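You operate a simulated robot arm through the tools that you are given. There is no shell and no other tool.

You run a simulated two-armed robot. Do the job below in one go: nothing can be reset, and whatever is moved stays where it is left.

## Task
Hold the grey shelf bin on the top of the washer lid steady with one hand and put the sachet labelled "cedar" from the dryer top in it with the other.

The check looks at the end state, three seconds after you hand in, the way a careful person would. Anything else that was tipped, shoved, dropped, spilled or broken makes it a failure. A push-on lid holds only when it is set on centred and level and pressed home; a screw cap is set on level and turned clockwise until tight.

## Robot
Two 7-joint arms with four-finger grippers on one trunk, on a base that moves. Base frame: it is fixed to the floor where the robot stands at the start and does not move with it; the origin is under the middle of the robot, x ahead of it, y to its left, z up. Lengths are in m, angles in degrees, forces in N, time in s.
The left shoulder is at the start at [0.04, 0.181, 1.13], the right one opposite. With the tool pointing down near the work surface each hand reaches from about 0.3 to 0.84 m from the robot's upright axis, wherever it stands, measured 20 degrees to its own side. Places, roughly: brown sachet, pink sachet [-2.25, -0.25, 1]; grey shelf bin [-1.75, -0.5, 1]. Payload 3.67 kg a hand.
The TCP of each hand is the grasp point between the finger pads, 0.028 m short of the fingertips. In the tool frame z runs along the fingers and y along their closing line. The gripper opens to 0.112 m; its body begins 0.073 m behind the TCP.
Orientation is that of the tool frame in the base frame, as a unit quaternion [x, y, z, w]. With the fingers straight down and closing along the base's y, the tool's x points along the base's -x, its y along +y and its z along -z.

## Interface
- The arms move only by the tool servo_tool. It takes "left_commands", "right_commands" or both (then of equal length, played together; a hand with none holds still); each is a list of rows, each a list of 7 numbers: the shift along the tool's x, y, z in mm, then the turn, a rotation vector about the tool's x, y, z in degrees, then the closure, from 0 (fully open) to 1 (shut). In form: [[x, y, z, wx, wy, wz, jaw], ...]. A call has 1 to 20 rows; each row shifts and turns the commanded pose from where the row before left it, along the tool's axes as they then stand. A row lasts 0.2 s, in which the tool goes at most 0.05 m and 8.6 degrees; a call with a longer step from one row to the next is refused whole, and so is a gripper value outside its range. A pose out of reach is approached as far as the arm can. The call stops where the force on the tool passes 40 N (or 10 N more than at its start, if that is more) or the arm is blocked; 0.2 s more then pass. The fingers move at their own pace (about 0.0724 m/s each) and stop on an object; they squeeze with about 25 N. The grip force told is the motor's: it shows also when the fingers shut on nothing. Time passes only in rows, and 0.2 s behind the last, so rows that do not move let the fingers close. It gives the time, the measured TCP pose, the force on the tool (base axes), the opening and the grip force at its end, in the units of the frame above (readings bear some noise), with the torque about the TCP (base axes, N m) and any sound that the robot's microphone picked up.
- Cameras (640 x 400 px; columns grow to the right, rows downward): "scene" is now at [0.1087, 0.0099, 1.3735]; the picture's right is [0.12, -0.99, 0.00], its down [-0.44, -0.05, -0.90] and it looks along [0.89, 0.11, -0.44] (base axes); focal length 292 px, centre (320, 200). "left" rides on the left gripper at [0.06, 0.018, -0.104] in its tool frame; the picture's right is [-0.29, 0.96, 0.00], its down [-0.80, -0.24, -0.55] and it looks along [-0.53, -0.16, 0.83] (tool axes); focal length 234 px, centre (320, 200). "right" rides on the right gripper at [0.06, -0.018, -0.104] in its tool frame; the picture's right is [0.29, 0.96, 0.00], its down [-0.80, 0.24, -0.55] and it looks along [-0.53, 0.16, 0.83] (tool axes); focal length 234 px, centre (320, 200). There is no depth. A picture from a camera that has moved, and an enlarged one, comes with that camera's place and axes in the base frame and with its lens.
- get_image(camera): a new picture of that camera. No time passes.
- lift_body(by): moves the trunk up (or, below 0, down) by that many m; the arms and the scene camera ride with it, the base frame stays. It gives what a move gives, with no picture.
- base_move(legs): drives the robot by 1 to 6 legs, each [ahead, left, turn to the left] in m, m and degrees, along the robot's own axes; the way and the turn of a leg run together, so that a leg with both is an arc; at most 1.5 m and 180 degrees a leg. The arms and the cameras ride along, it lands a little off, and it stops where it bumps. It gives what a move gives.
- head_to(pan, tilt): turns the head with the scene camera to pan (to the left, within 86 degrees either way) and tilt (down, from -29 to 69), counted from straight ahead of the robot. It gives what a move gives.
- inspect(camera, box): a new picture of the part [left, top, right, bottom] of that camera's present view, enlarged. No time passes.
- close_job(): hands the job in; it is judged then, once.

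Nothing tells you exact positions but the pictures and the camera data. Unless the task says otherwise, let go and move clear before handing in.

The tools are called after ">>>" as a command line: name --argument value ..., lists and objects as JSON in quotes. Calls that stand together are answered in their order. servo_tool: Moves the arms, as the interface text tells. Its arguments: {"type":"object","properties":{"left_commands":{"type":"array","items":{"type":"array","items":{"type":"number"}}},"right_commands":{"type":"array","items":{"type":"array","items":{"type":"number"}}}},"required":[]} The other tools are called the same way: lift_body (by) moves the trunk up or down; base_move (legs) drives the base; head_to (pan, tilt) turns the head that bears the scene camera; get_image (camera) takes a picture; inspect (camera, box) takes an enlarged picture of a part of a camera's view; close_job () hands the job in.

At the start:

```text
time: 0.0
left_eef_pos: [0.583, 0.2459, 1.1703]
left_orientation: [0.0, 1.0, 0.0, 0.0]
left_ft_force: [0.2, 0.8, -0.4]
left_torque: [0.0, -0.01, -0.01]
left_finger_gap: 0.112
left_grasp_force: 0.1
right_eef_pos: [0.5283, -0.1772, 1.1427]
right_orientation: [-0.001, 1.0, 0.001, 0.0]
right_ft_force: [0.7, 0.7, -0.1]
right_torque: [-0.01, -0.01, 0.03]
right_finger_gap: 0.1121
right_grasp_force: 0.1
trunk travel left (down, up): [-0.25, 0.264]
robot x, y, heading: [0.0031, 0.001, 0.1]
head pan, tilt (commanded): [6.9, 26.1]
```

scene: 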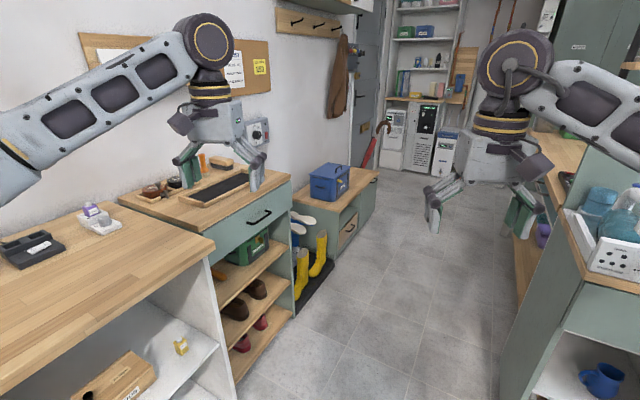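
right: 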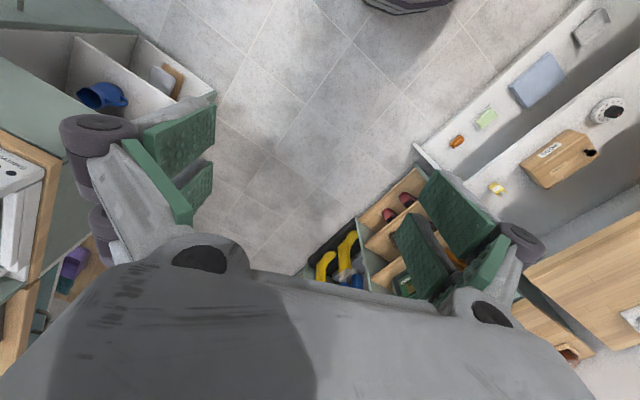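
left: 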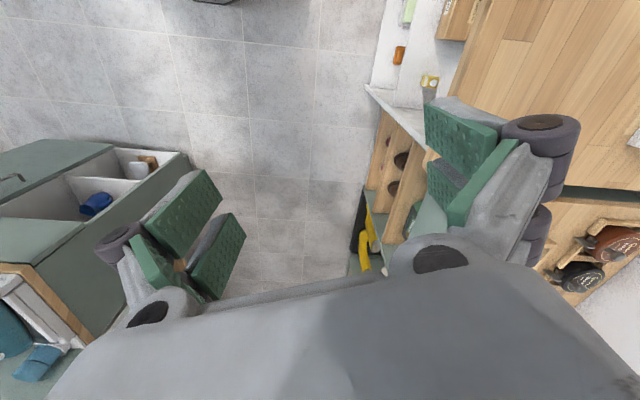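

The view ahead shows an entry room with benches on both sides; the washer and dryer should be behind me, near x = -2. I'll look to both sides with the head before I drive.

>>> head_to --pan 86 --tilt 25

```text
time: 1.5
left_eef_pos: [0.5835, 0.2447, 1.1692]
left_orientation: [-0.002, 1.0, 0.001, 0.0]
left_ft_force: [-0.1, 0.1, -0.5]
left_torque: [0.01, -0.03, -0.02]
left_finger_gap: 0.1119
left_grasp_force: 0.0
right_eef_pos: [0.5268, -0.1761, 1.1415]
right_orientation: [0.0, 1.0, 0.0, 0.0]
right_ft_force: [0.3, -0.2, 0.7]
right_torque: [-0.04, -0.02, 0.0]
right_finger_gap: 0.1121
right_grasp_force: 0.0
trunk travel left (down, up): [-0.25, 0.264]
robot x, y, heading: [-0.0017, 0.0013, 0.1]
head pan, tilt (commanded): [85.9, 25.0]
```

Next I'll take the left-hand view, then turn the head to the right.

>>> get_image --camera "scene"

>>> head_to --pan -86 --tilt 25

>>> get_image --camera "scene"

```text
taken
camera scene: at [0.0241, 0.0907, 1.3753], right [1.0, -0.07, 0.0], down [-0.03, -0.42, -0.91], along [0.06, 0.9, -0.42], focal length 292 px, centre (320, 200)
```

scene: 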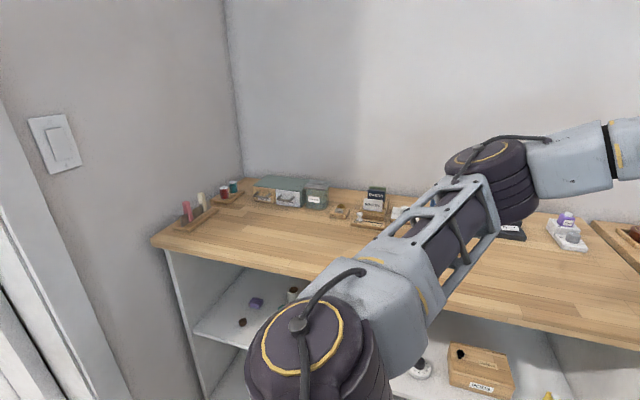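

```text
time: 4.1
left_eef_pos: [0.5837, 0.2448, 1.1685]
left_orientation: [-0.001, 1.0, 0.0, -0.001]
left_ft_force: [1.0, 0.1, -0.1]
left_torque: [0.01, -0.01, -0.01]
left_finger_gap: 0.1117
left_grasp_force: 0.1
right_eef_pos: [0.5283, -0.1773, 1.1424]
right_orientation: [0.0, 1.0, 0.0, 0.001]
right_ft_force: [-0.1, 0.2, -1.2]
right_torque: [0.01, 0.01, 0.01]
right_finger_gap: 0.112
right_grasp_force: 0.0
trunk travel left (down, up): [-0.25, 0.264]
robot x, y, heading: [0.0002, -0.0024, 0.2]
head pan, tilt (commanded): [-85.9, 25.0]
```

```text
taken
camera scene: at [0.0241, -0.0931, 1.3753], right [-1.0, -0.07, 0.0], down [-0.03, 0.42, -0.91], along [0.06, -0.9, -0.42], focal length 292 px, centre (320, 200)
```

scene: 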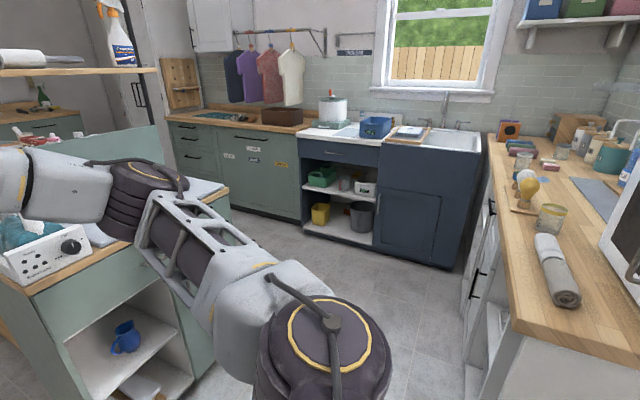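

I'm in a room that's rotated relative to my frame, with a bench at the left and a counter end at right-rear. The laundry corner is behind me. I'll raise the trunk and draw the hands in before turning, so nothing gets swept.

>>> lift_body --by 0.2

>>> servo_tool --left_commands '[[40, 0, 0, 0, 0, 0, 0], [40, 0, 0, 0, 0, 0, 0], [40, 0, 0, 0, 0, 0, 0], [40, 0, 0, 0, 0, 0, 0]]' --right_commands '[[35, 0, 0, 0, 0, 0, 0], [35, 0, 0, 0, 0, 0, 0], [35, 0, 0, 0, 0, 0, 0], [35, 0, 0, 0, 0, 0, 0]]'

>>> get_image --camera "scene"

```text
time: 6.3
left_eef_pos: [0.5831, 0.2462, 1.3702]
left_orientation: [-0.001, 1.0, 0.0, 0.0]
left_ft_force: [-0.5, 0.1, -0.5]
left_torque: [0.0, 0.01, 0.03]
left_finger_gap: 0.1121
left_grasp_force: 0.0
right_eef_pos: [0.5273, -0.1773, 1.343]
right_orientation: [0.0, 1.0, -0.001, -0.001]
right_ft_force: [-0.2, 0.0, 0.3]
right_torque: [0.04, 0.03, -0.02]
right_finger_gap: 0.112
right_grasp_force: 0.1
trunk travel left (down, up): [-0.45, 0.064]
robot x, y, heading: [-0.0028, -0.0014, 0.1]
head pan, tilt (commanded): [-85.9, 25.0]
```

```text
time: 7.3
left_eef_pos: [0.4184, 0.2474, 1.371]
left_orientation: [0.0, 1.0, 0.0, 0.001]
left_ft_force: [0.3, -0.5, -0.7]
left_torque: [-0.01, -0.07, -0.02]
left_finger_gap: 0.1121
left_grasp_force: 0.1
right_eef_pos: [0.3846, -0.1742, 1.3451]
right_orientation: [0.0, 1.0, 0.001, 0.002]
right_ft_force: [-0.2, -0.5, -0.2]
right_torque: [-0.02, -0.06, 0.01]
right_finger_gap: 0.1119
right_grasp_force: 0.1
trunk travel left (down, up): [-0.45, 0.064]
robot x, y, heading: [-0.0026, 0.0029, 0.0]
head pan, tilt (commanded): [-85.9, 25.0]
```

```text
taken
camera scene: at [0.02, -0.0927, 1.5754], right [-1.0, -0.07, 0.0], down [-0.03, 0.42, -0.91], along [0.06, -0.9, -0.42], focal length 292 px, centre (320, 200)
```

scene: 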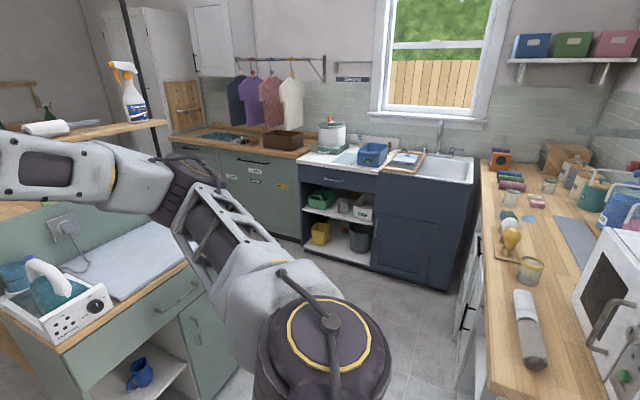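

The arms are in and high. I'll turn left in steps to see behind.

>>> base_move --legs '[[0, 0, 50]]'

>>> head_to --pan 80 --tilt 20

>>> get_image --camera "scene"

```text
time: 10.2
left_eef_pos: [0.0755, 0.4844, 1.3701]
left_orientation: [-0.43, 0.903, 0.0, 0.0]
left_ft_force: [0.0, -0.8, -1.2]
left_torque: [0.02, 0.01, -0.01]
left_finger_gap: 0.112
left_grasp_force: 0.1
right_eef_pos: [0.3807, 0.1902, 1.3441]
right_orientation: [-0.43, 0.903, 0.0, 0.0]
right_ft_force: [-0.1, 0.5, -0.1]
right_torque: [-0.02, 0.01, 0.0]
right_finger_gap: 0.1119
right_grasp_force: 0.1
trunk travel left (down, up): [-0.45, 0.064]
robot x, y, heading: [-0.0012, -0.0042, 50.8]
head pan, tilt (commanded): [-85.9, 25.0]
```

```text
time: 12.7
left_eef_pos: [0.0767, 0.4842, 1.3692]
left_orientation: [-0.43, 0.903, 0.0, 0.0]
left_ft_force: [0.3, -0.2, -0.8]
left_torque: [0.01, 0.0, 0.02]
left_finger_gap: 0.112
left_grasp_force: 0.1
right_eef_pos: [0.3798, 0.1891, 1.3429]
right_orientation: [-0.43, 0.903, -0.001, 0.0]
right_ft_force: [-0.8, -0.2, 0.3]
right_torque: [-0.01, -0.02, 0.03]
right_finger_gap: 0.112
right_grasp_force: 0.1
trunk travel left (down, up): [-0.45, 0.064]
robot x, y, heading: [-0.002, -0.0009, 50.7]
head pan, tilt (commanded): [80.0, 20.0]
```

```text
taken
camera scene: at [-0.0509, 0.0851, 1.5834], right [0.76, 0.65, 0.0], down [0.22, -0.26, -0.94], along [-0.61, 0.71, -0.34], focal length 292 px, centre (320, 200)
```

scene: 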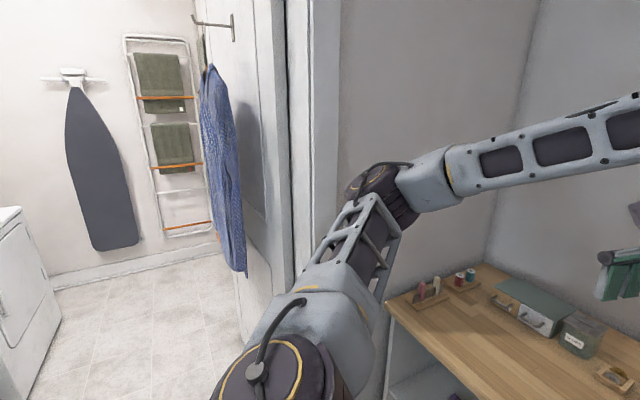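

Through a doorway there's a laundry room, and I can see a white machine at its left edge. I'll keep turning left to face the doorway.

>>> base_move --legs '[[0, 0, 55]]'

>>> head_to --pan 45 --tilt 20

>>> get_image --camera "scene"

```text
time: 15.9
left_eef_pos: [-0.3625, 0.3306, 1.3695]
left_orientation: [0.806, -0.592, 0.0, 0.0]
left_ft_force: [0.4, -0.3, -0.7]
left_torque: [0.01, 0.0, 0.03]
left_finger_gap: 0.1121
left_grasp_force: 0.0
right_eef_pos: [0.0521, 0.4212, 1.3444]
right_orientation: [0.805, -0.593, 0.0, 0.0]
right_ft_force: [-0.5, -0.4, 0.2]
right_torque: [-0.01, -0.02, 0.0]
right_finger_gap: 0.1118
right_grasp_force: 0.0
trunk travel left (down, up): [-0.45, 0.064]
robot x, y, heading: [-0.0032, 0.0012, 107.2]
head pan, tilt (commanded): [80.0, 20.0]
```

```text
time: 16.9
left_eef_pos: [-0.3616, 0.331, 1.3705]
left_orientation: [0.807, -0.591, 0.0, 0.0]
left_ft_force: [0.0, 0.7, -0.1]
left_torque: [0.02, -0.04, -0.02]
left_finger_gap: 0.1119
left_grasp_force: 0.1
right_eef_pos: [0.0521, 0.4225, 1.343]
right_orientation: [0.805, -0.593, 0.0, -0.001]
right_ft_force: [-0.2, 0.3, 0.7]
right_torque: [0.02, 0.01, -0.01]
right_finger_gap: 0.1121
right_grasp_force: 0.0
trunk travel left (down, up): [-0.45, 0.064]
robot x, y, heading: [0.0006, 0.0006, 107.3]
head pan, tilt (commanded): [45.0, 20.0]
```

```text
taken
camera scene: at [-0.0914, 0.0614, 1.5834], right [0.46, 0.89, 0.0], down [0.3, -0.16, -0.94], along [-0.83, 0.44, -0.34], focal length 292 px, centre (320, 200)
```

scene: 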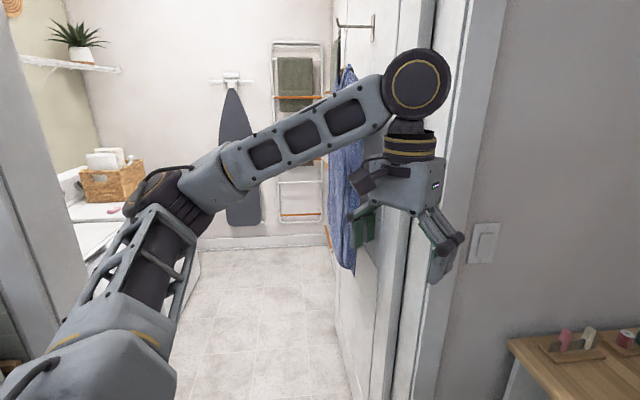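

I'm looking through a doorway into the laundry room, with an open door and hanging shirt on its right side. I'll turn to face the opening squarely and study it before I drive in.

>>> base_move --legs '[[0, 0, 48]]'

>>> head_to --pan 10 --tilt 20

>>> get_image --camera "scene"

```text
time: 19.7
left_eef_pos: [-0.4864, -0.0543, 1.3696]
left_orientation: [0.979, -0.205, 0.001, 0.0]
left_ft_force: [0.3, 0.1, 0.1]
left_torque: [0.01, 0.0, -0.02]
left_finger_gap: 0.1121
left_grasp_force: 0.0
right_eef_pos: [-0.2837, 0.3164, 1.3436]
right_orientation: [0.979, -0.205, 0.0, -0.001]
right_ft_force: [0.1, -0.3, 0.1]
right_torque: [0.01, -0.04, 0.01]
right_finger_gap: 0.1121
right_grasp_force: 0.1
trunk travel left (down, up): [-0.45, 0.064]
robot x, y, heading: [0.0006, -0.0009, 156.5]
head pan, tilt (commanded): [45.0, 20.0]
```

```text
time: 20.7
left_eef_pos: [-0.4867, -0.055, 1.3701]
left_orientation: [0.979, -0.206, 0.0, 0.001]
left_ft_force: [0.3, -0.7, 0.2]
left_torque: [0.02, -0.02, 0.02]
left_finger_gap: 0.1125
left_grasp_force: 0.0
right_eef_pos: [-0.2844, 0.3166, 1.3442]
right_orientation: [0.979, -0.206, 0.001, 0.0]
right_ft_force: [1.0, 0.1, 1.0]
right_torque: [-0.04, 0.02, 0.0]
right_finger_gap: 0.1121
right_grasp_force: 0.2
trunk travel left (down, up): [-0.45, 0.064]
robot x, y, heading: [0.0002, -0.0015, 156.4]
head pan, tilt (commanded): [10.0, 20.0]
```

```text
taken
camera scene: at [-0.112, 0.0291, 1.5834], right [0.24, 0.97, 0.0], down [0.33, -0.08, -0.94], along [-0.91, 0.22, -0.34], focal length 292 px, centre (320, 200)
```

scene: 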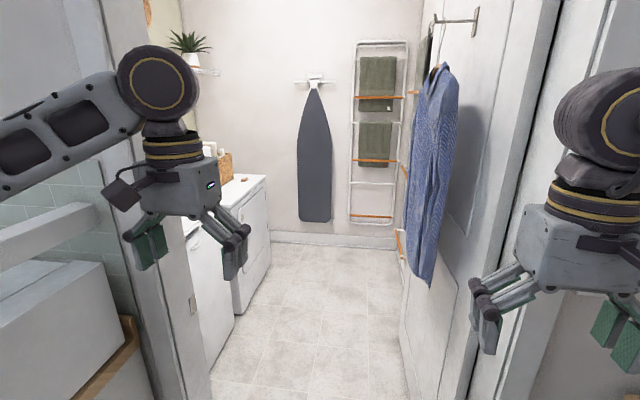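

I have a clear view into the laundry room: the machines line its left side, and the shirt hangs on the open door to the right. The doorway looks narrow, so I'll look down at the jamb bottoms to measure it.

>>> head_to --pan 10 --tilt 50

>>> get_image --camera "scene"

>>> inspect --camera "scene" --box '[60, 0, 260, 400]'

```text
time: 21.7
left_eef_pos: [-0.4863, -0.0556, 1.3701]
left_orientation: [0.979, -0.205, 0.0, -0.001]
left_ft_force: [-0.7, 0.5, -1.0]
left_torque: [-0.01, 0.04, 0.02]
left_finger_gap: 0.112
left_grasp_force: 0.1
right_eef_pos: [-0.2844, 0.3161, 1.3432]
right_orientation: [0.979, -0.205, 0.0, 0.0]
right_ft_force: [0.2, 1.0, 0.0]
right_torque: [0.0, 0.01, -0.02]
right_finger_gap: 0.1121
right_grasp_force: 0.1
trunk travel left (down, up): [-0.45, 0.064]
robot x, y, heading: [0.0008, -0.0008, 156.1]
head pan, tilt (commanded): [10.0, 50.0]
```

```text
taken
camera scene: at [-0.0964, 0.0253, 1.5379], right [0.24, 0.97, 0.0], down [0.74, -0.18, -0.64], along [-0.62, 0.15, -0.77], focal length 292 px, centre (320, 200)
```

scene: 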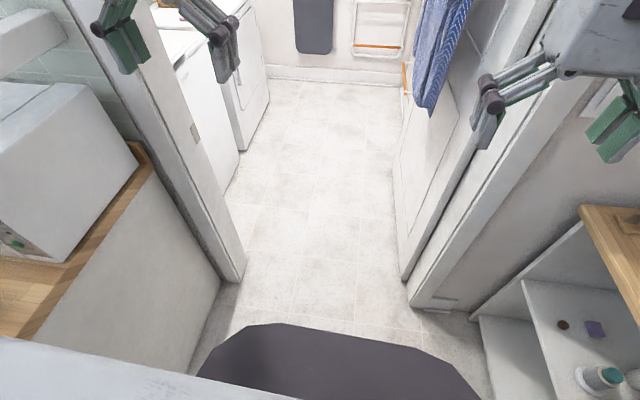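

```text
1.00 times, centred on (160, 200) of scene (not enlarged: the box is as wide or as high as the picture)
camera zoom: at [-0.0964, 0.0253, 1.5379], right [0.24, 0.97, 0.0], down [0.74, -0.18, -0.64], along [-0.62, 0.15, -0.77], focal length 292 px, centre (480, 200)
```

zoom: 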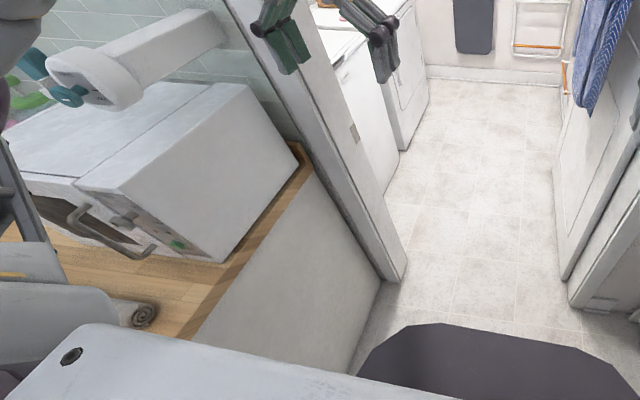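

The doorway is about 0.9 m wide at the floor, running from roughly (-0.88, -0.24) to (-0.54, 0.62). My own base looks wide, so I need to measure it before going through.

>>> head_to --pan 0 --tilt 69

>>> get_image --camera "scene"

>>> inspect --camera "scene" --box '[0, 200, 640, 600]'

>>> get_image --camera "left"

>>> get_image --camera "right"

```text
time: 22.5
left_eef_pos: [-0.4862, -0.0559, 1.3691]
left_orientation: [0.979, -0.205, 0.0, 0.0]
left_ft_force: [1.0, 0.3, 0.0]
left_torque: [0.02, -0.02, 0.0]
left_finger_gap: 0.1118
left_grasp_force: 0.0
right_eef_pos: [-0.2838, 0.3149, 1.3438]
right_orientation: [0.979, -0.206, 0.001, 0.0]
right_ft_force: [0.0, -0.1, -0.8]
right_torque: [0.01, 0.0, 0.02]
right_finger_gap: 0.1121
right_grasp_force: 0.0
trunk travel left (down, up): [-0.45, 0.064]
robot x, y, heading: [-0.001, -0.0011, 156.3]
head pan, tilt (commanded): [0.0, 68.8]
```

```text
taken
camera scene: at [-0.0728, 0.0295, 1.5159], right [0.4, 0.92, 0.0], down [0.85, -0.37, -0.36], along [-0.33, 0.15, -0.93], focal length 292 px, centre (320, 200)
```

scene: 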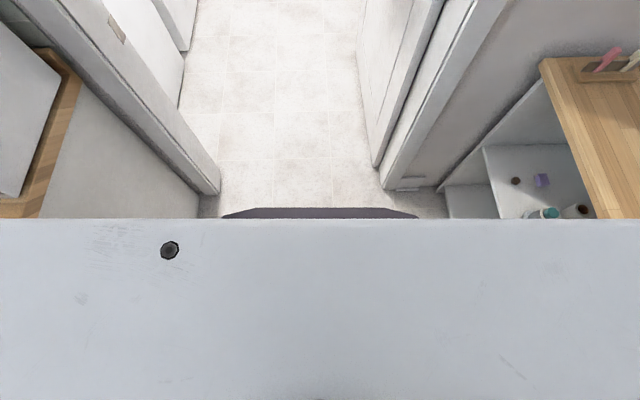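

```text
refused: 600 is not a number from 0 to 400
```

```text
taken
camera left: at [-0.4394, -0.0956, 1.4749], right [-0.65, -0.76, 0.0], down [-0.63, 0.54, 0.55], along [-0.42, 0.36, -0.83], focal length 234 px, centre (320, 200)
```

left: 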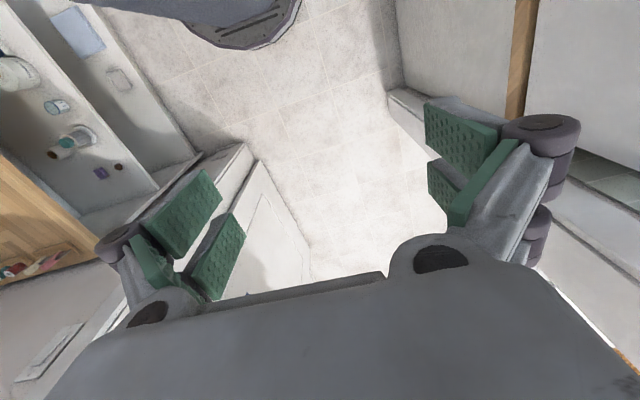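

```text
taken
camera right: at [-0.2233, 0.3084, 1.4477], right [-0.12, -0.99, 0.0], down [-0.83, 0.1, 0.55], along [-0.55, 0.07, -0.83], focal length 234 px, centre (320, 200)
```

right: 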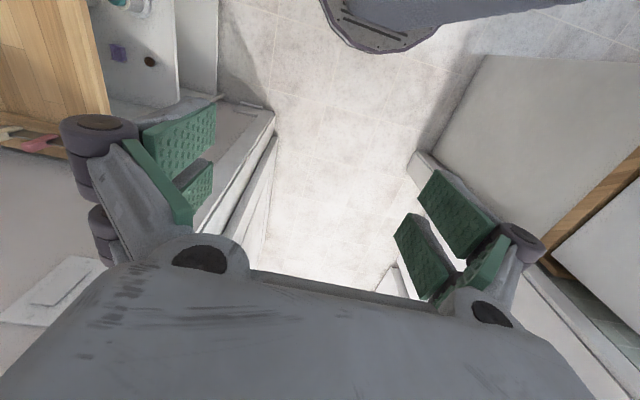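

The base radius is about 0.29 m, so it fits, but my elbows stick out about 0.55 m to each side. I'll go through sideways, facing the machines, with the hands pulled in closer.

>>> servo_tool --left_commands '[[30, 0, 0, 0, 0, 0, 0], [30, 0, 0, 0, 0, 0, 0], [30, 0, 0, 0, 0, 0, 0]]' --right_commands '[[20, 0, 0, 0, 0, 0, 0], [20, 0, 0, 0, 0, 0, 0], [20, 0, 0, 0, 0, 0, 0]]'

>>> head_to --pan 80 --tilt 35

>>> get_image --camera "scene"

>>> head_to --pan -80 --tilt 35

>>> get_image --camera "scene"

```text
time: 23.3
left_eef_pos: [-0.4007, -0.0916, 1.3708]
left_orientation: [0.979, -0.205, 0.0, -0.001]
left_ft_force: [0.3, -0.5, -0.2]
left_torque: [0.01, 0.0, -0.04]
left_finger_gap: 0.1122
left_grasp_force: 0.1
right_eef_pos: [-0.228, 0.2927, 1.3443]
right_orientation: [0.979, -0.206, 0.0, 0.0]
right_ft_force: [0.9, -0.5, -0.1]
right_torque: [0.0, -0.02, 0.0]
right_finger_gap: 0.1121
right_grasp_force: 0.0
trunk travel left (down, up): [-0.45, 0.064]
robot x, y, heading: [0.0039, -0.0007, 156.3]
head pan, tilt (commanded): [0.0, 68.8]
```

```text
time: 24.8
left_eef_pos: [-0.4013, -0.0911, 1.3718]
left_orientation: [0.979, -0.206, 0.0, 0.0]
left_ft_force: [-0.4, -0.4, -0.1]
left_torque: [0.02, 0.01, 0.0]
left_finger_gap: 0.112
left_grasp_force: 0.2
right_eef_pos: [-0.2289, 0.2916, 1.344]
right_orientation: [0.979, -0.206, 0.001, 0.0]
right_ft_force: [-0.5, 0.6, 0.0]
right_torque: [0.03, 0.01, -0.03]
right_finger_gap: 0.1122
right_grasp_force: 0.2
trunk travel left (down, up): [-0.45, 0.064]
robot x, y, heading: [0.0018, -0.0011, 156.2]
head pan, tilt (commanded): [80.0, 35.0]
```

```text
taken
camera scene: at [-0.0705, -0.0662, 1.5595], right [-0.83, 0.56, 0.0], down [0.32, 0.48, -0.82], along [-0.46, -0.68, -0.57], focal length 292 px, centre (320, 200)
```

scene: 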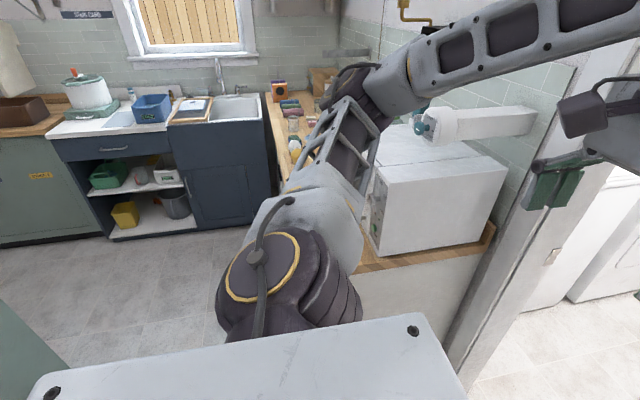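

```text
time: 27.3
left_eef_pos: [-0.4019, -0.0899, 1.372]
left_orientation: [0.979, -0.205, 0.0, 0.0]
left_ft_force: [-0.1, 0.4, 0.8]
left_torque: [0.0, -0.01, 0.02]
left_finger_gap: 0.1119
left_grasp_force: 0.0
right_eef_pos: [-0.2288, 0.2924, 1.3438]
right_orientation: [0.979, -0.205, -0.001, 0.0]
right_ft_force: [-0.1, -0.3, 0.0]
right_torque: [0.03, 0.0, 0.02]
right_finger_gap: 0.1119
right_grasp_force: 0.0
trunk travel left (down, up): [-0.45, 0.064]
robot x, y, heading: [-0.0032, -0.0021, 156.2]
head pan, tilt (commanded): [-80.0, 35.0]
```

```text
taken
camera scene: at [-0.0006, 0.0925, 1.5595], right [0.97, -0.24, 0.0], down [-0.14, -0.56, -0.82], along [0.19, 0.8, -0.57], focal length 292 px, centre (320, 200)
```

scene: 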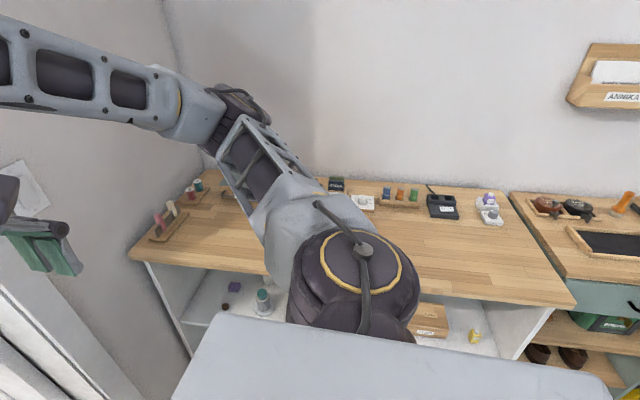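

The microwave and bench items are all lower than my elbows. I'll back up slightly for clearance, then turn left about 93° to face the machine side.

>>> base_move --legs '[[-0.12, 0, 0], [0, 0, 93]]'

>>> head_to --pan -70 --tilt 40

>>> get_image --camera "scene"

```text
time: 32.9
left_eef_pos: [0.22, -0.4459, 1.372]
left_orientation: [0.823, 0.569, 0.0, 0.0]
left_ft_force: [-0.2, 0.3, 0.8]
left_torque: [0.02, -0.02, 0.0]
left_finger_gap: 0.1122
left_grasp_force: 0.1
right_eef_pos: [-0.1708, -0.2917, 1.3432]
right_orientation: [0.823, 0.568, 0.0, -0.001]
right_ft_force: [-0.1, 0.1, 0.3]
right_torque: [0.03, 0.01, 0.01]
right_finger_gap: 0.1119
right_grasp_force: 0.0
trunk travel left (down, up): [-0.45, 0.064]
robot x, y, heading: [0.1111, -0.0487, -110.7]
head pan, tilt (commanded): [-80.0, 35.0]
```

```text
time: 33.6
left_eef_pos: [0.2203, -0.446, 1.3708]
left_orientation: [0.823, 0.568, 0.0, 0.0]
left_ft_force: [0.2, 0.5, -0.3]
left_torque: [0.0, -0.01, 0.0]
left_finger_gap: 0.112
left_grasp_force: 0.0
right_eef_pos: [-0.1706, -0.2921, 1.3441]
right_orientation: [0.823, 0.567, 0.0, 0.001]
right_ft_force: [0.0, -0.6, 0.1]
right_torque: [-0.02, 0.05, -0.01]
right_finger_gap: 0.1118
right_grasp_force: 0.1
trunk travel left (down, up): [-0.45, 0.064]
robot x, y, heading: [0.1106, -0.0487, -110.8]
head pan, tilt (commanded): [-70.0, 40.0]
```

```text
taken
camera scene: at [0.0149, -0.0674, 1.552], right [0.01, 1.0, 0.0], down [0.64, -0.01, -0.77], along [-0.77, 0.01, -0.64], focal length 292 px, centre (320, 200)
```

scene: 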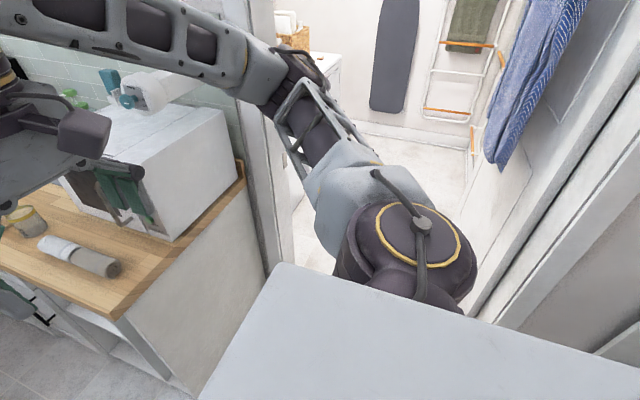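

I'm now facing the machine side, just outside the doorway. I'll shift slightly forward to line up with the opening, then move sideways to the right in steps, checking as I go.

>>> base_move --legs '[[0.06, 0, 1.3], [0, -0.35, 0]]'

>>> head_to --pan -86 --tilt 30

>>> get_image --camera "scene"

>>> head_to --pan -40 --tilt 40

>>> get_image --camera "scene"

```text
time: 36.5
left_eef_pos: [-0.1066, -0.3875, 1.3699]
left_orientation: [0.815, 0.579, 0.0, -0.001]
left_ft_force: [-1.1, -0.5, 0.0]
left_torque: [-0.04, 0.0, -0.02]
left_finger_gap: 0.1122
left_grasp_force: 0.1
right_eef_pos: [-0.5014, -0.2439, 1.3429]
right_orientation: [0.816, 0.579, -0.001, 0.0]
right_ft_force: [0.4, -0.8, -0.5]
right_torque: [-0.01, -0.02, 0.03]
right_finger_gap: 0.1119
right_grasp_force: 0.1
trunk travel left (down, up): [-0.45, 0.064]
robot x, y, heading: [-0.2293, 0.008, -109.4]
head pan, tilt (commanded): [-70.0, 40.0]
```

```text
time: 37.3
left_eef_pos: [-0.109, -0.387, 1.3718]
left_orientation: [0.815, 0.579, 0.0, 0.0]
left_ft_force: [-0.4, 0.5, -0.3]
left_torque: [0.0, -0.02, 0.01]
left_finger_gap: 0.1121
left_grasp_force: 0.1
right_eef_pos: [-0.5036, -0.2441, 1.3432]
right_orientation: [0.816, 0.579, 0.001, 0.002]
right_ft_force: [-1.0, -0.2, 0.3]
right_torque: [0.0, -0.02, 0.02]
right_finger_gap: 0.112
right_grasp_force: 0.0
trunk travel left (down, up): [-0.45, 0.064]
robot x, y, heading: [-0.2266, 0.0068, -109.3]
head pan, tilt (commanded): [-85.9, 30.0]
```

```text
taken
camera scene: at [-0.3275, 0.0103, 1.5672], right [0.26, 0.96, 0.0], down [0.48, -0.13, -0.87], along [-0.84, 0.23, -0.5], focal length 292 px, centre (320, 200)
```

scene: 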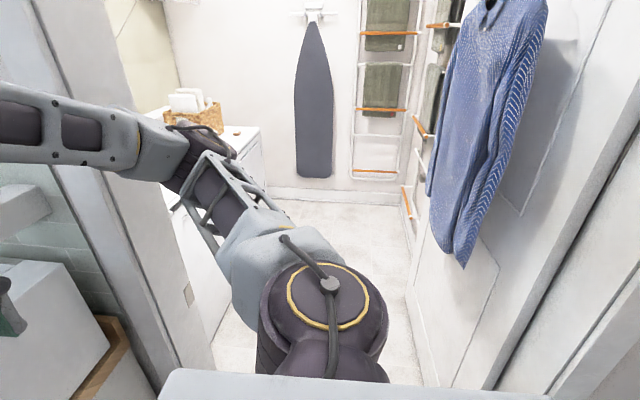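

```text
time: 38.4
left_eef_pos: [-0.1085, -0.3861, 1.3713]
left_orientation: [0.815, 0.58, 0.0, 0.0]
left_ft_force: [0.5, -0.4, 0.1]
left_torque: [-0.04, 0.01, -0.02]
left_finger_gap: 0.1119
left_grasp_force: 0.1
right_eef_pos: [-0.503, -0.245, 1.3433]
right_orientation: [0.816, 0.579, 0.0, -0.001]
right_ft_force: [0.2, 0.3, 0.6]
right_torque: [0.01, -0.02, 0.03]
right_finger_gap: 0.1116
right_grasp_force: 0.0
trunk travel left (down, up): [-0.45, 0.064]
robot x, y, heading: [-0.2289, 0.0052, -109.3]
head pan, tilt (commanded): [-40.0, 40.0]
```

```text
taken
camera scene: at [-0.3125, -0.0568, 1.552], right [-0.51, 0.86, 0.0], down [0.55, 0.33, -0.77], along [-0.66, -0.39, -0.64], focal length 292 px, centre (320, 200)
```

scene: 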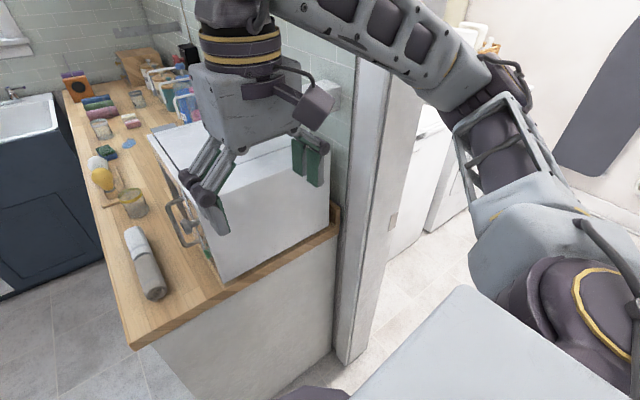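

The shirt hem is at about (-0.82, 0.56), and the left jamb at about (-0.89, -0.25). My current lane has roughly 7 cm in front of the hands, and the shirt should clear my back. I'll carry on to the right in small steps.

>>> base_move --legs '[[0, -0.4, -0.8]]'

>>> get_image --camera "scene"

>>> head_to --pan -86 --tilt 30

>>> get_image --camera "scene"

>>> get_image --camera "right"

```text
time: 41.0
left_eef_pos: [-0.4917, -0.2529, 1.3713]
left_orientation: [0.817, 0.577, 0.0, -0.001]
left_ft_force: [-0.9, 0.0, 0.2]
left_torque: [0.04, 0.02, 0.01]
left_finger_gap: 0.1122
left_grasp_force: 0.0
right_eef_pos: [-0.8849, -0.1079, 1.3434]
right_orientation: [0.818, 0.576, 0.0, -0.001]
right_ft_force: [-0.7, 0.2, 0.1]
right_torque: [0.01, -0.01, 0.01]
right_finger_gap: 0.112
right_grasp_force: 0.0
trunk travel left (down, up): [-0.45, 0.064]
robot x, y, heading: [-0.6086, 0.1416, -109.8]
head pan, tilt (commanded): [-40.0, 40.0]
```

```text
taken
camera scene: at [-0.6924, 0.078, 1.552], right [-0.5, 0.86, 0.0], down [0.55, 0.33, -0.77], along [-0.66, -0.39, -0.64], focal length 292 px, centre (320, 200)
```

scene: 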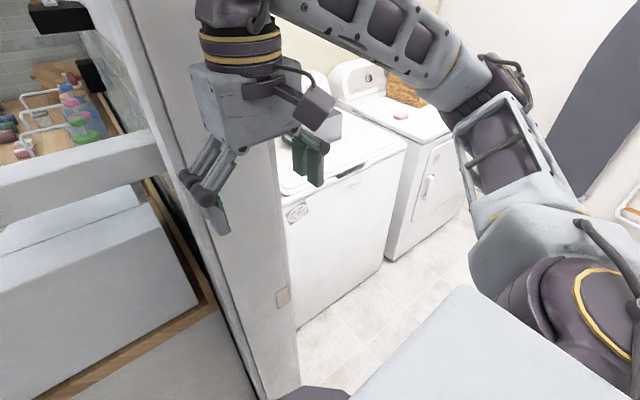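

```text
time: 42.1
left_eef_pos: [-0.492, -0.2536, 1.3708]
left_orientation: [0.817, 0.577, 0.0, 0.0]
left_ft_force: [-0.3, 0.2, -0.2]
left_torque: [0.01, 0.01, -0.03]
left_finger_gap: 0.1119
left_grasp_force: 0.0
right_eef_pos: [-0.8841, -0.1081, 1.3434]
right_orientation: [0.817, 0.576, 0.001, 0.0]
right_ft_force: [0.0, 0.4, -0.4]
right_torque: [-0.02, 0.01, -0.01]
right_finger_gap: 0.1121
right_grasp_force: 0.0
trunk travel left (down, up): [-0.45, 0.064]
robot x, y, heading: [-0.6095, 0.1392, -109.5]
head pan, tilt (commanded): [-85.9, 30.0]
```

```text
taken
camera scene: at [-0.707, 0.1455, 1.5674], right [0.27, 0.96, 0.0], down [0.48, -0.13, -0.87], along [-0.83, 0.23, -0.5], focal length 292 px, centre (320, 200)
```

scene: 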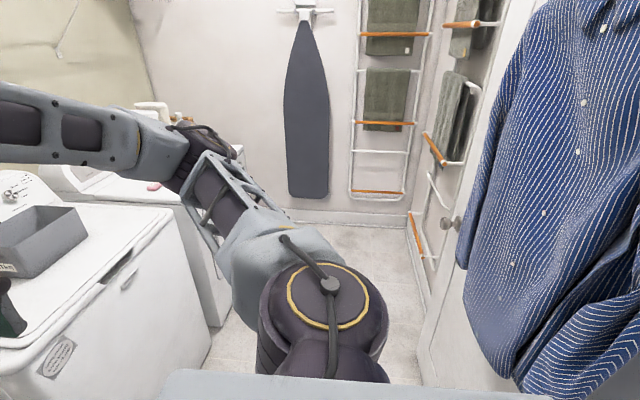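

```text
taken
camera right: at [-0.8838, -0.0455, 1.4476], right [1.0, -0.05, 0.0], down [-0.04, -0.83, 0.55], along [-0.03, -0.55, -0.83], focal length 234 px, centre (320, 200)
```

right: 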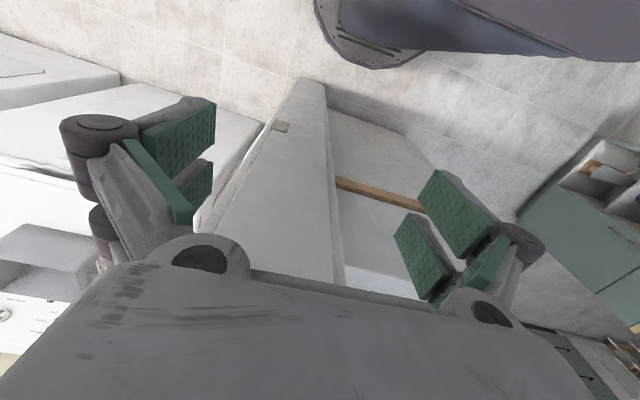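

The right hand has passed the jamb cleanly and the grey bin is visible on the washer lid. The shirt's nearest part is about 0.28 m behind my centre line, so I'll keep going right.

>>> base_move --legs '[[0, -0.35, -0.5]]'

>>> get_image --camera "scene"

>>> get_image --camera "left"

```text
time: 44.4
left_eef_pos: [-0.8262, -0.1343, 1.3699]
left_orientation: [0.819, 0.573, 0.0, -0.001]
left_ft_force: [0.9, -0.3, 0.2]
left_torque: [0.0, 0.03, 0.02]
left_finger_gap: 0.1119
left_grasp_force: 0.1
right_eef_pos: [-1.2189, 0.0149, 1.3435]
right_orientation: [0.82, 0.572, 0.0, -0.001]
right_ft_force: [0.1, 0.3, -0.4]
right_torque: [-0.02, 0.01, 0.0]
right_finger_gap: 0.1121
right_grasp_force: 0.0
trunk travel left (down, up): [-0.45, 0.064]
robot x, y, heading: [-0.9426, 0.2636, -110.3]
head pan, tilt (commanded): [-85.9, 30.0]
```

```text
taken
camera scene: at [-1.037, 0.2664, 1.5674], right [0.28, 0.96, 0.0], down [0.48, -0.14, -0.87], along [-0.83, 0.24, -0.5], focal length 292 px, centre (320, 200)
```

scene: 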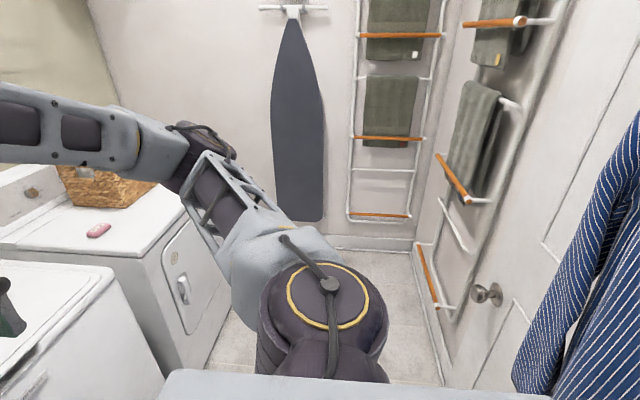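

```text
taken
camera left: at [-0.7876, -0.0838, 1.476], right [0.8, -0.6, 0.0], down [-0.5, -0.67, 0.55], along [-0.33, -0.44, -0.83], focal length 234 px, centre (320, 200)
```

left: 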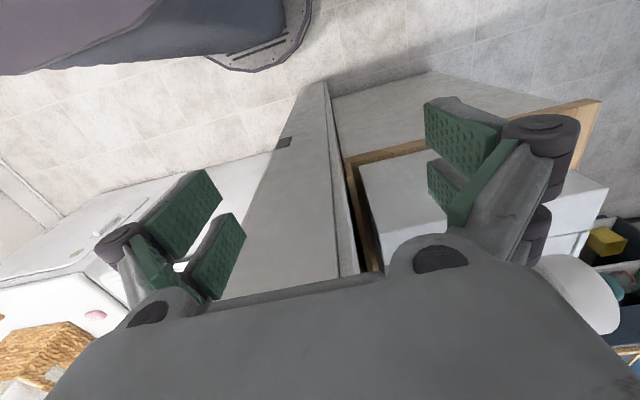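

The left hand is at the jamb now with visible clearance, and the pink sachet shows on the dryer top. I'll continue right.

>>> base_move --legs '[[0, -0.45, 0]]'

>>> head_to --pan -20 --tilt 40

>>> get_image --camera "scene"

```text
time: 47.2
left_eef_pos: [-1.2535, 0.0236, 1.3713]
left_orientation: [0.819, 0.573, -0.001, -0.001]
left_ft_force: [0.2, -0.4, -0.4]
left_torque: [-0.01, 0.0, -0.03]
left_finger_gap: 0.1117
left_grasp_force: 0.0
right_eef_pos: [-1.6473, 0.1724, 1.3428]
right_orientation: [0.82, 0.573, 0.0, 0.0]
right_ft_force: [0.2, -0.5, -0.3]
right_torque: [0.0, 0.03, 0.0]
right_finger_gap: 0.112
right_grasp_force: 0.1
trunk travel left (down, up): [-0.45, 0.064]
robot x, y, heading: [-1.3698, 0.4188, -110.2]
head pan, tilt (commanded): [-85.9, 30.0]
```

```text
time: 48.6
left_eef_pos: [-1.2568, 0.0245, 1.3711]
left_orientation: [0.819, 0.574, 0.0, 0.0]
left_ft_force: [0.0, 0.1, 0.1]
left_torque: [-0.02, 0.01, 0.01]
left_finger_gap: 0.1119
left_grasp_force: 0.1
right_eef_pos: [-1.6489, 0.1722, 1.3428]
right_orientation: [0.82, 0.572, 0.0, 0.001]
right_ft_force: [-0.1, -0.2, 1.4]
right_torque: [-0.03, 0.0, -0.03]
right_finger_gap: 0.1119
right_grasp_force: 0.0
trunk travel left (down, up): [-0.45, 0.064]
robot x, y, heading: [-1.3723, 0.4179, -110.2]
head pan, tilt (commanded): [-20.0, 40.0]
```

```text
taken
camera scene: at [-1.4363, 0.3347, 1.552], right [-0.76, 0.65, 0.0], down [0.41, 0.49, -0.77], along [-0.49, -0.59, -0.64], focal length 292 px, centre (320, 200)
```

scene: 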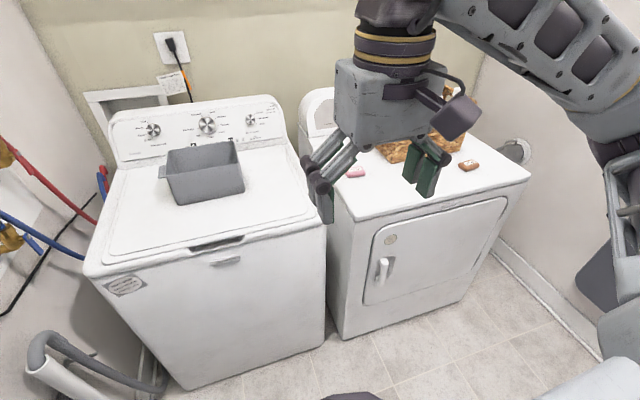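

I'm inside the laundry room: the grey bin is on the washer lid, with a pink sachet and a brown sachet on the dryer top. I'll zoom in to read the labels.

>>> inspect --camera "scene" --box '[335, 150, 385, 190]'

>>> inspect --camera "scene" --box '[445, 145, 495, 185]'

>>> inspect --camera "scene" --box '[140, 120, 270, 220]'

```text
10.00 times, centred on (360, 170) of scene
camera zoom: at [-1.4363, 0.3347, 1.552], right [-0.76, 0.65, 0.0], down [0.41, 0.49, -0.77], along [-0.49, -0.59, -0.64], focal length 2925 px, centre (-80, 500)
```

zoom: 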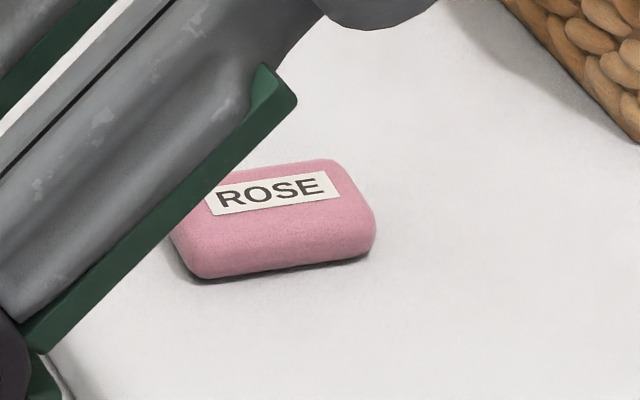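

```text
10.00 times, centred on (470, 165) of scene
camera zoom: at [-1.4363, 0.3347, 1.552], right [-0.76, 0.65, 0.0], down [0.41, 0.49, -0.77], along [-0.49, -0.59, -0.64], focal length 2925 px, centre (-1180, 550)
```

zoom: 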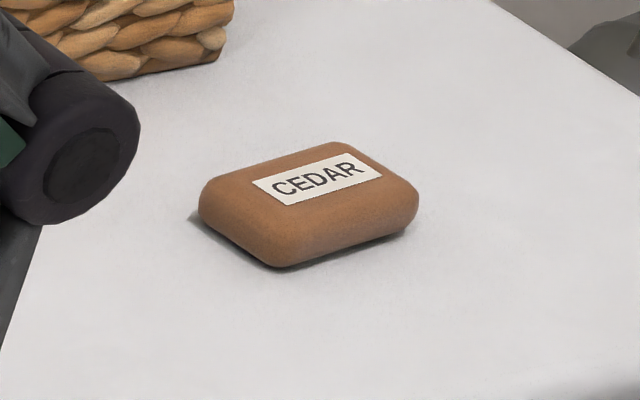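

```text
4.00 times, centred on (205, 170) of scene
camera zoom: at [-1.4363, 0.3347, 1.552], right [-0.76, 0.65, 0.0], down [0.41, 0.49, -0.77], along [-0.49, -0.59, -0.64], focal length 1170 px, centre (780, 320)
```

zoom: 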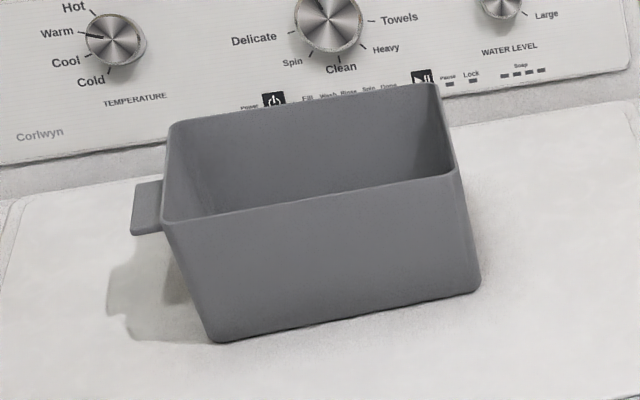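

The brown sachet is the one labelled CEDAR, at about (-2.49, -0.03). The bin at about (-1.65, -0.53) is too far from it for a single stance. I'll pick the sachet from a spot in front of the dryer first, so I'm driving over there.

>>> base_move --legs '[[0, -0.35, -0.3], [0.28, -0.3, 0]]'

>>> head_to --pan -10 --tilt 45

>>> get_image --camera "scene"

>>> get_image --camera "right"

```text
time: 53.1
left_eef_pos: [-1.9734, -0.0161, 1.3724]
left_orientation: [0.819, 0.574, 0.0, -0.001]
left_ft_force: [0.9, 0.4, -0.9]
left_torque: [0.02, 0.04, 0.05]
left_finger_gap: 0.1119
left_grasp_force: 0.0
right_eef_pos: [-2.3677, 0.1343, 1.3436]
right_orientation: [0.82, 0.573, 0.0, 0.0]
right_ft_force: [-0.3, -0.6, 0.3]
right_torque: [0.0, 0.02, 0.01]
right_finger_gap: 0.1121
right_grasp_force: 0.1
trunk travel left (down, up): [-0.45, 0.064]
robot x, y, heading: [-2.0899, 0.3815, -110.1]
head pan, tilt (commanded): [-20.0, 40.0]
```

```text
time: 53.9
left_eef_pos: [-1.9748, -0.0162, 1.3713]
left_orientation: [0.819, 0.574, 0.0, 0.0]
left_ft_force: [0.6, 0.5, -0.1]
left_torque: [-0.01, -0.03, -0.01]
left_finger_gap: 0.112
left_grasp_force: 0.0
right_eef_pos: [-2.3678, 0.1335, 1.3434]
right_orientation: [0.82, 0.573, 0.0, 0.0]
right_ft_force: [0.1, 1.0, -0.1]
right_torque: [0.02, -0.03, 0.0]
right_finger_gap: 0.1118
right_grasp_force: 0.0
trunk travel left (down, up): [-0.45, 0.064]
robot x, y, heading: [-2.0902, 0.3773, -110.4]
head pan, tilt (commanded): [-10.0, 45.0]
```

```text
taken
camera scene: at [-2.1417, 0.2889, 1.5447], right [-0.86, 0.5, 0.0], down [0.36, 0.61, -0.71], along [-0.36, -0.61, -0.71], focal length 292 px, centre (320, 200)
```

scene: 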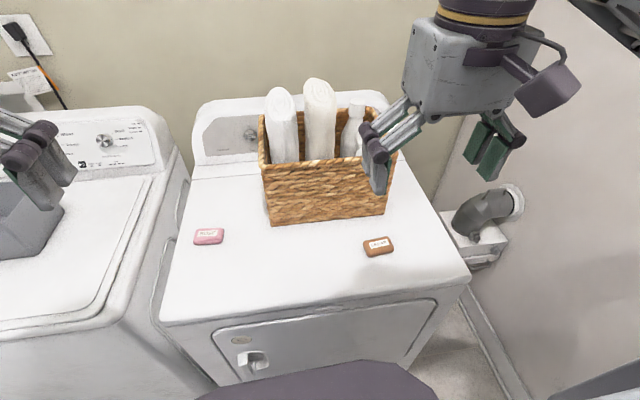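

```text
taken
camera right: at [-2.3659, 0.1947, 1.4473], right [1.0, -0.06, 0.0], down [-0.05, -0.83, 0.55], along [-0.03, -0.55, -0.83], focal length 234 px, centre (320, 200)
```

right: 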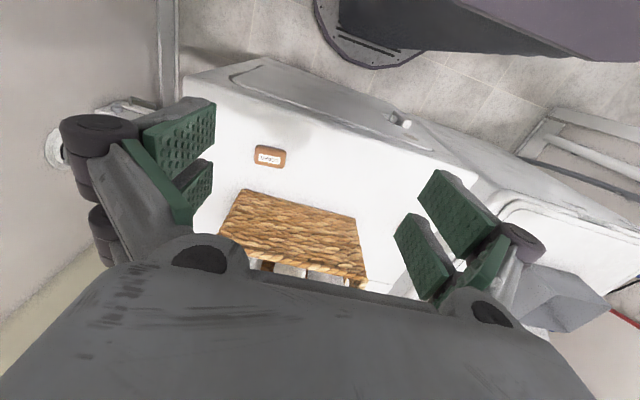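

The CEDAR sachet triangulates to about (-2.508, -0.032), with its top near z 0.90 and the wicker basket about 0.13 m behind it. I'll zoom in with the hand camera to get its size and angle.

>>> inspect --camera "right" --box '[239, 136, 303, 176]'

>>> inspect --camera "scene" --box '[346, 226, 410, 266]'

>>> inspect --camera "scene" --box '[180, 60, 440, 260]'

```text
10.00 times, centred on (271, 156) of right
camera zoom: at [-2.3659, 0.1947, 1.4473], right [1.0, -0.06, 0.0], down [-0.05, -0.83, 0.55], along [-0.03, -0.55, -0.83], focal length 2342 px, centre (810, 640)
```

zoom: 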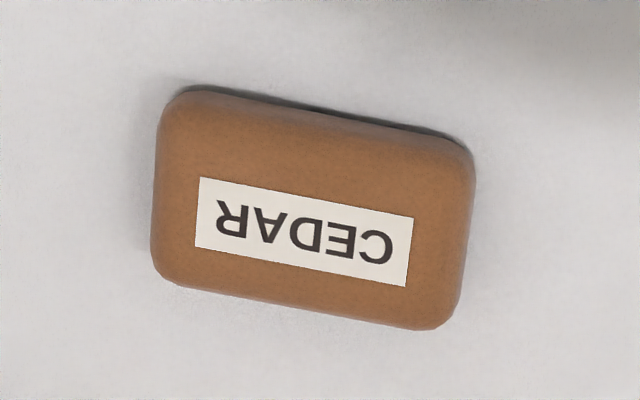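

```text
10.00 times, centred on (378, 246) of scene
camera zoom: at [-2.1417, 0.2889, 1.5447], right [-0.86, 0.5, 0.0], down [0.36, 0.61, -0.71], along [-0.36, -0.61, -0.71], focal length 2925 px, centre (-260, -260)
```

zoom: 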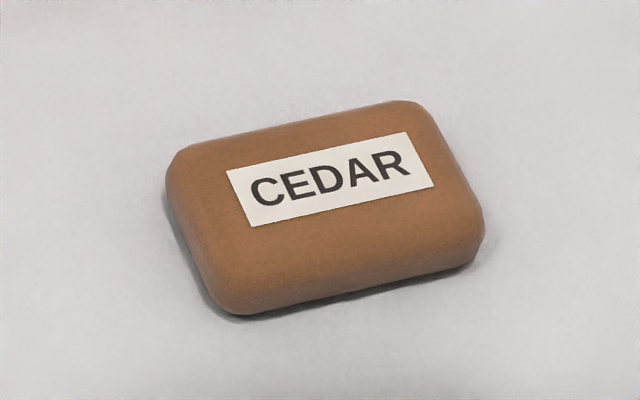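

```text
2.00 times, centred on (310, 160) of scene
camera zoom: at [-2.1417, 0.2889, 1.5447], right [-0.86, 0.5, 0.0], down [0.36, 0.61, -0.71], along [-0.36, -0.61, -0.71], focal length 585 px, centre (340, 280)
```

zoom: 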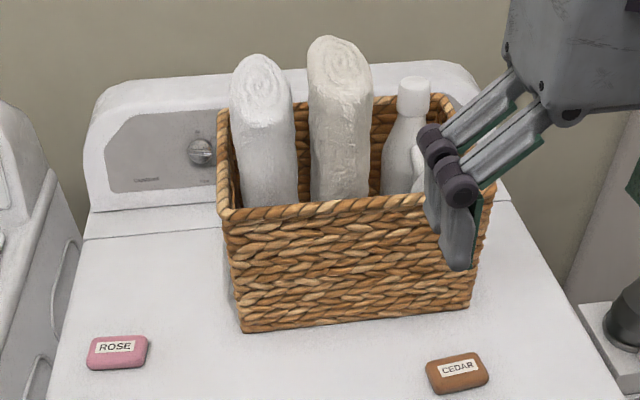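

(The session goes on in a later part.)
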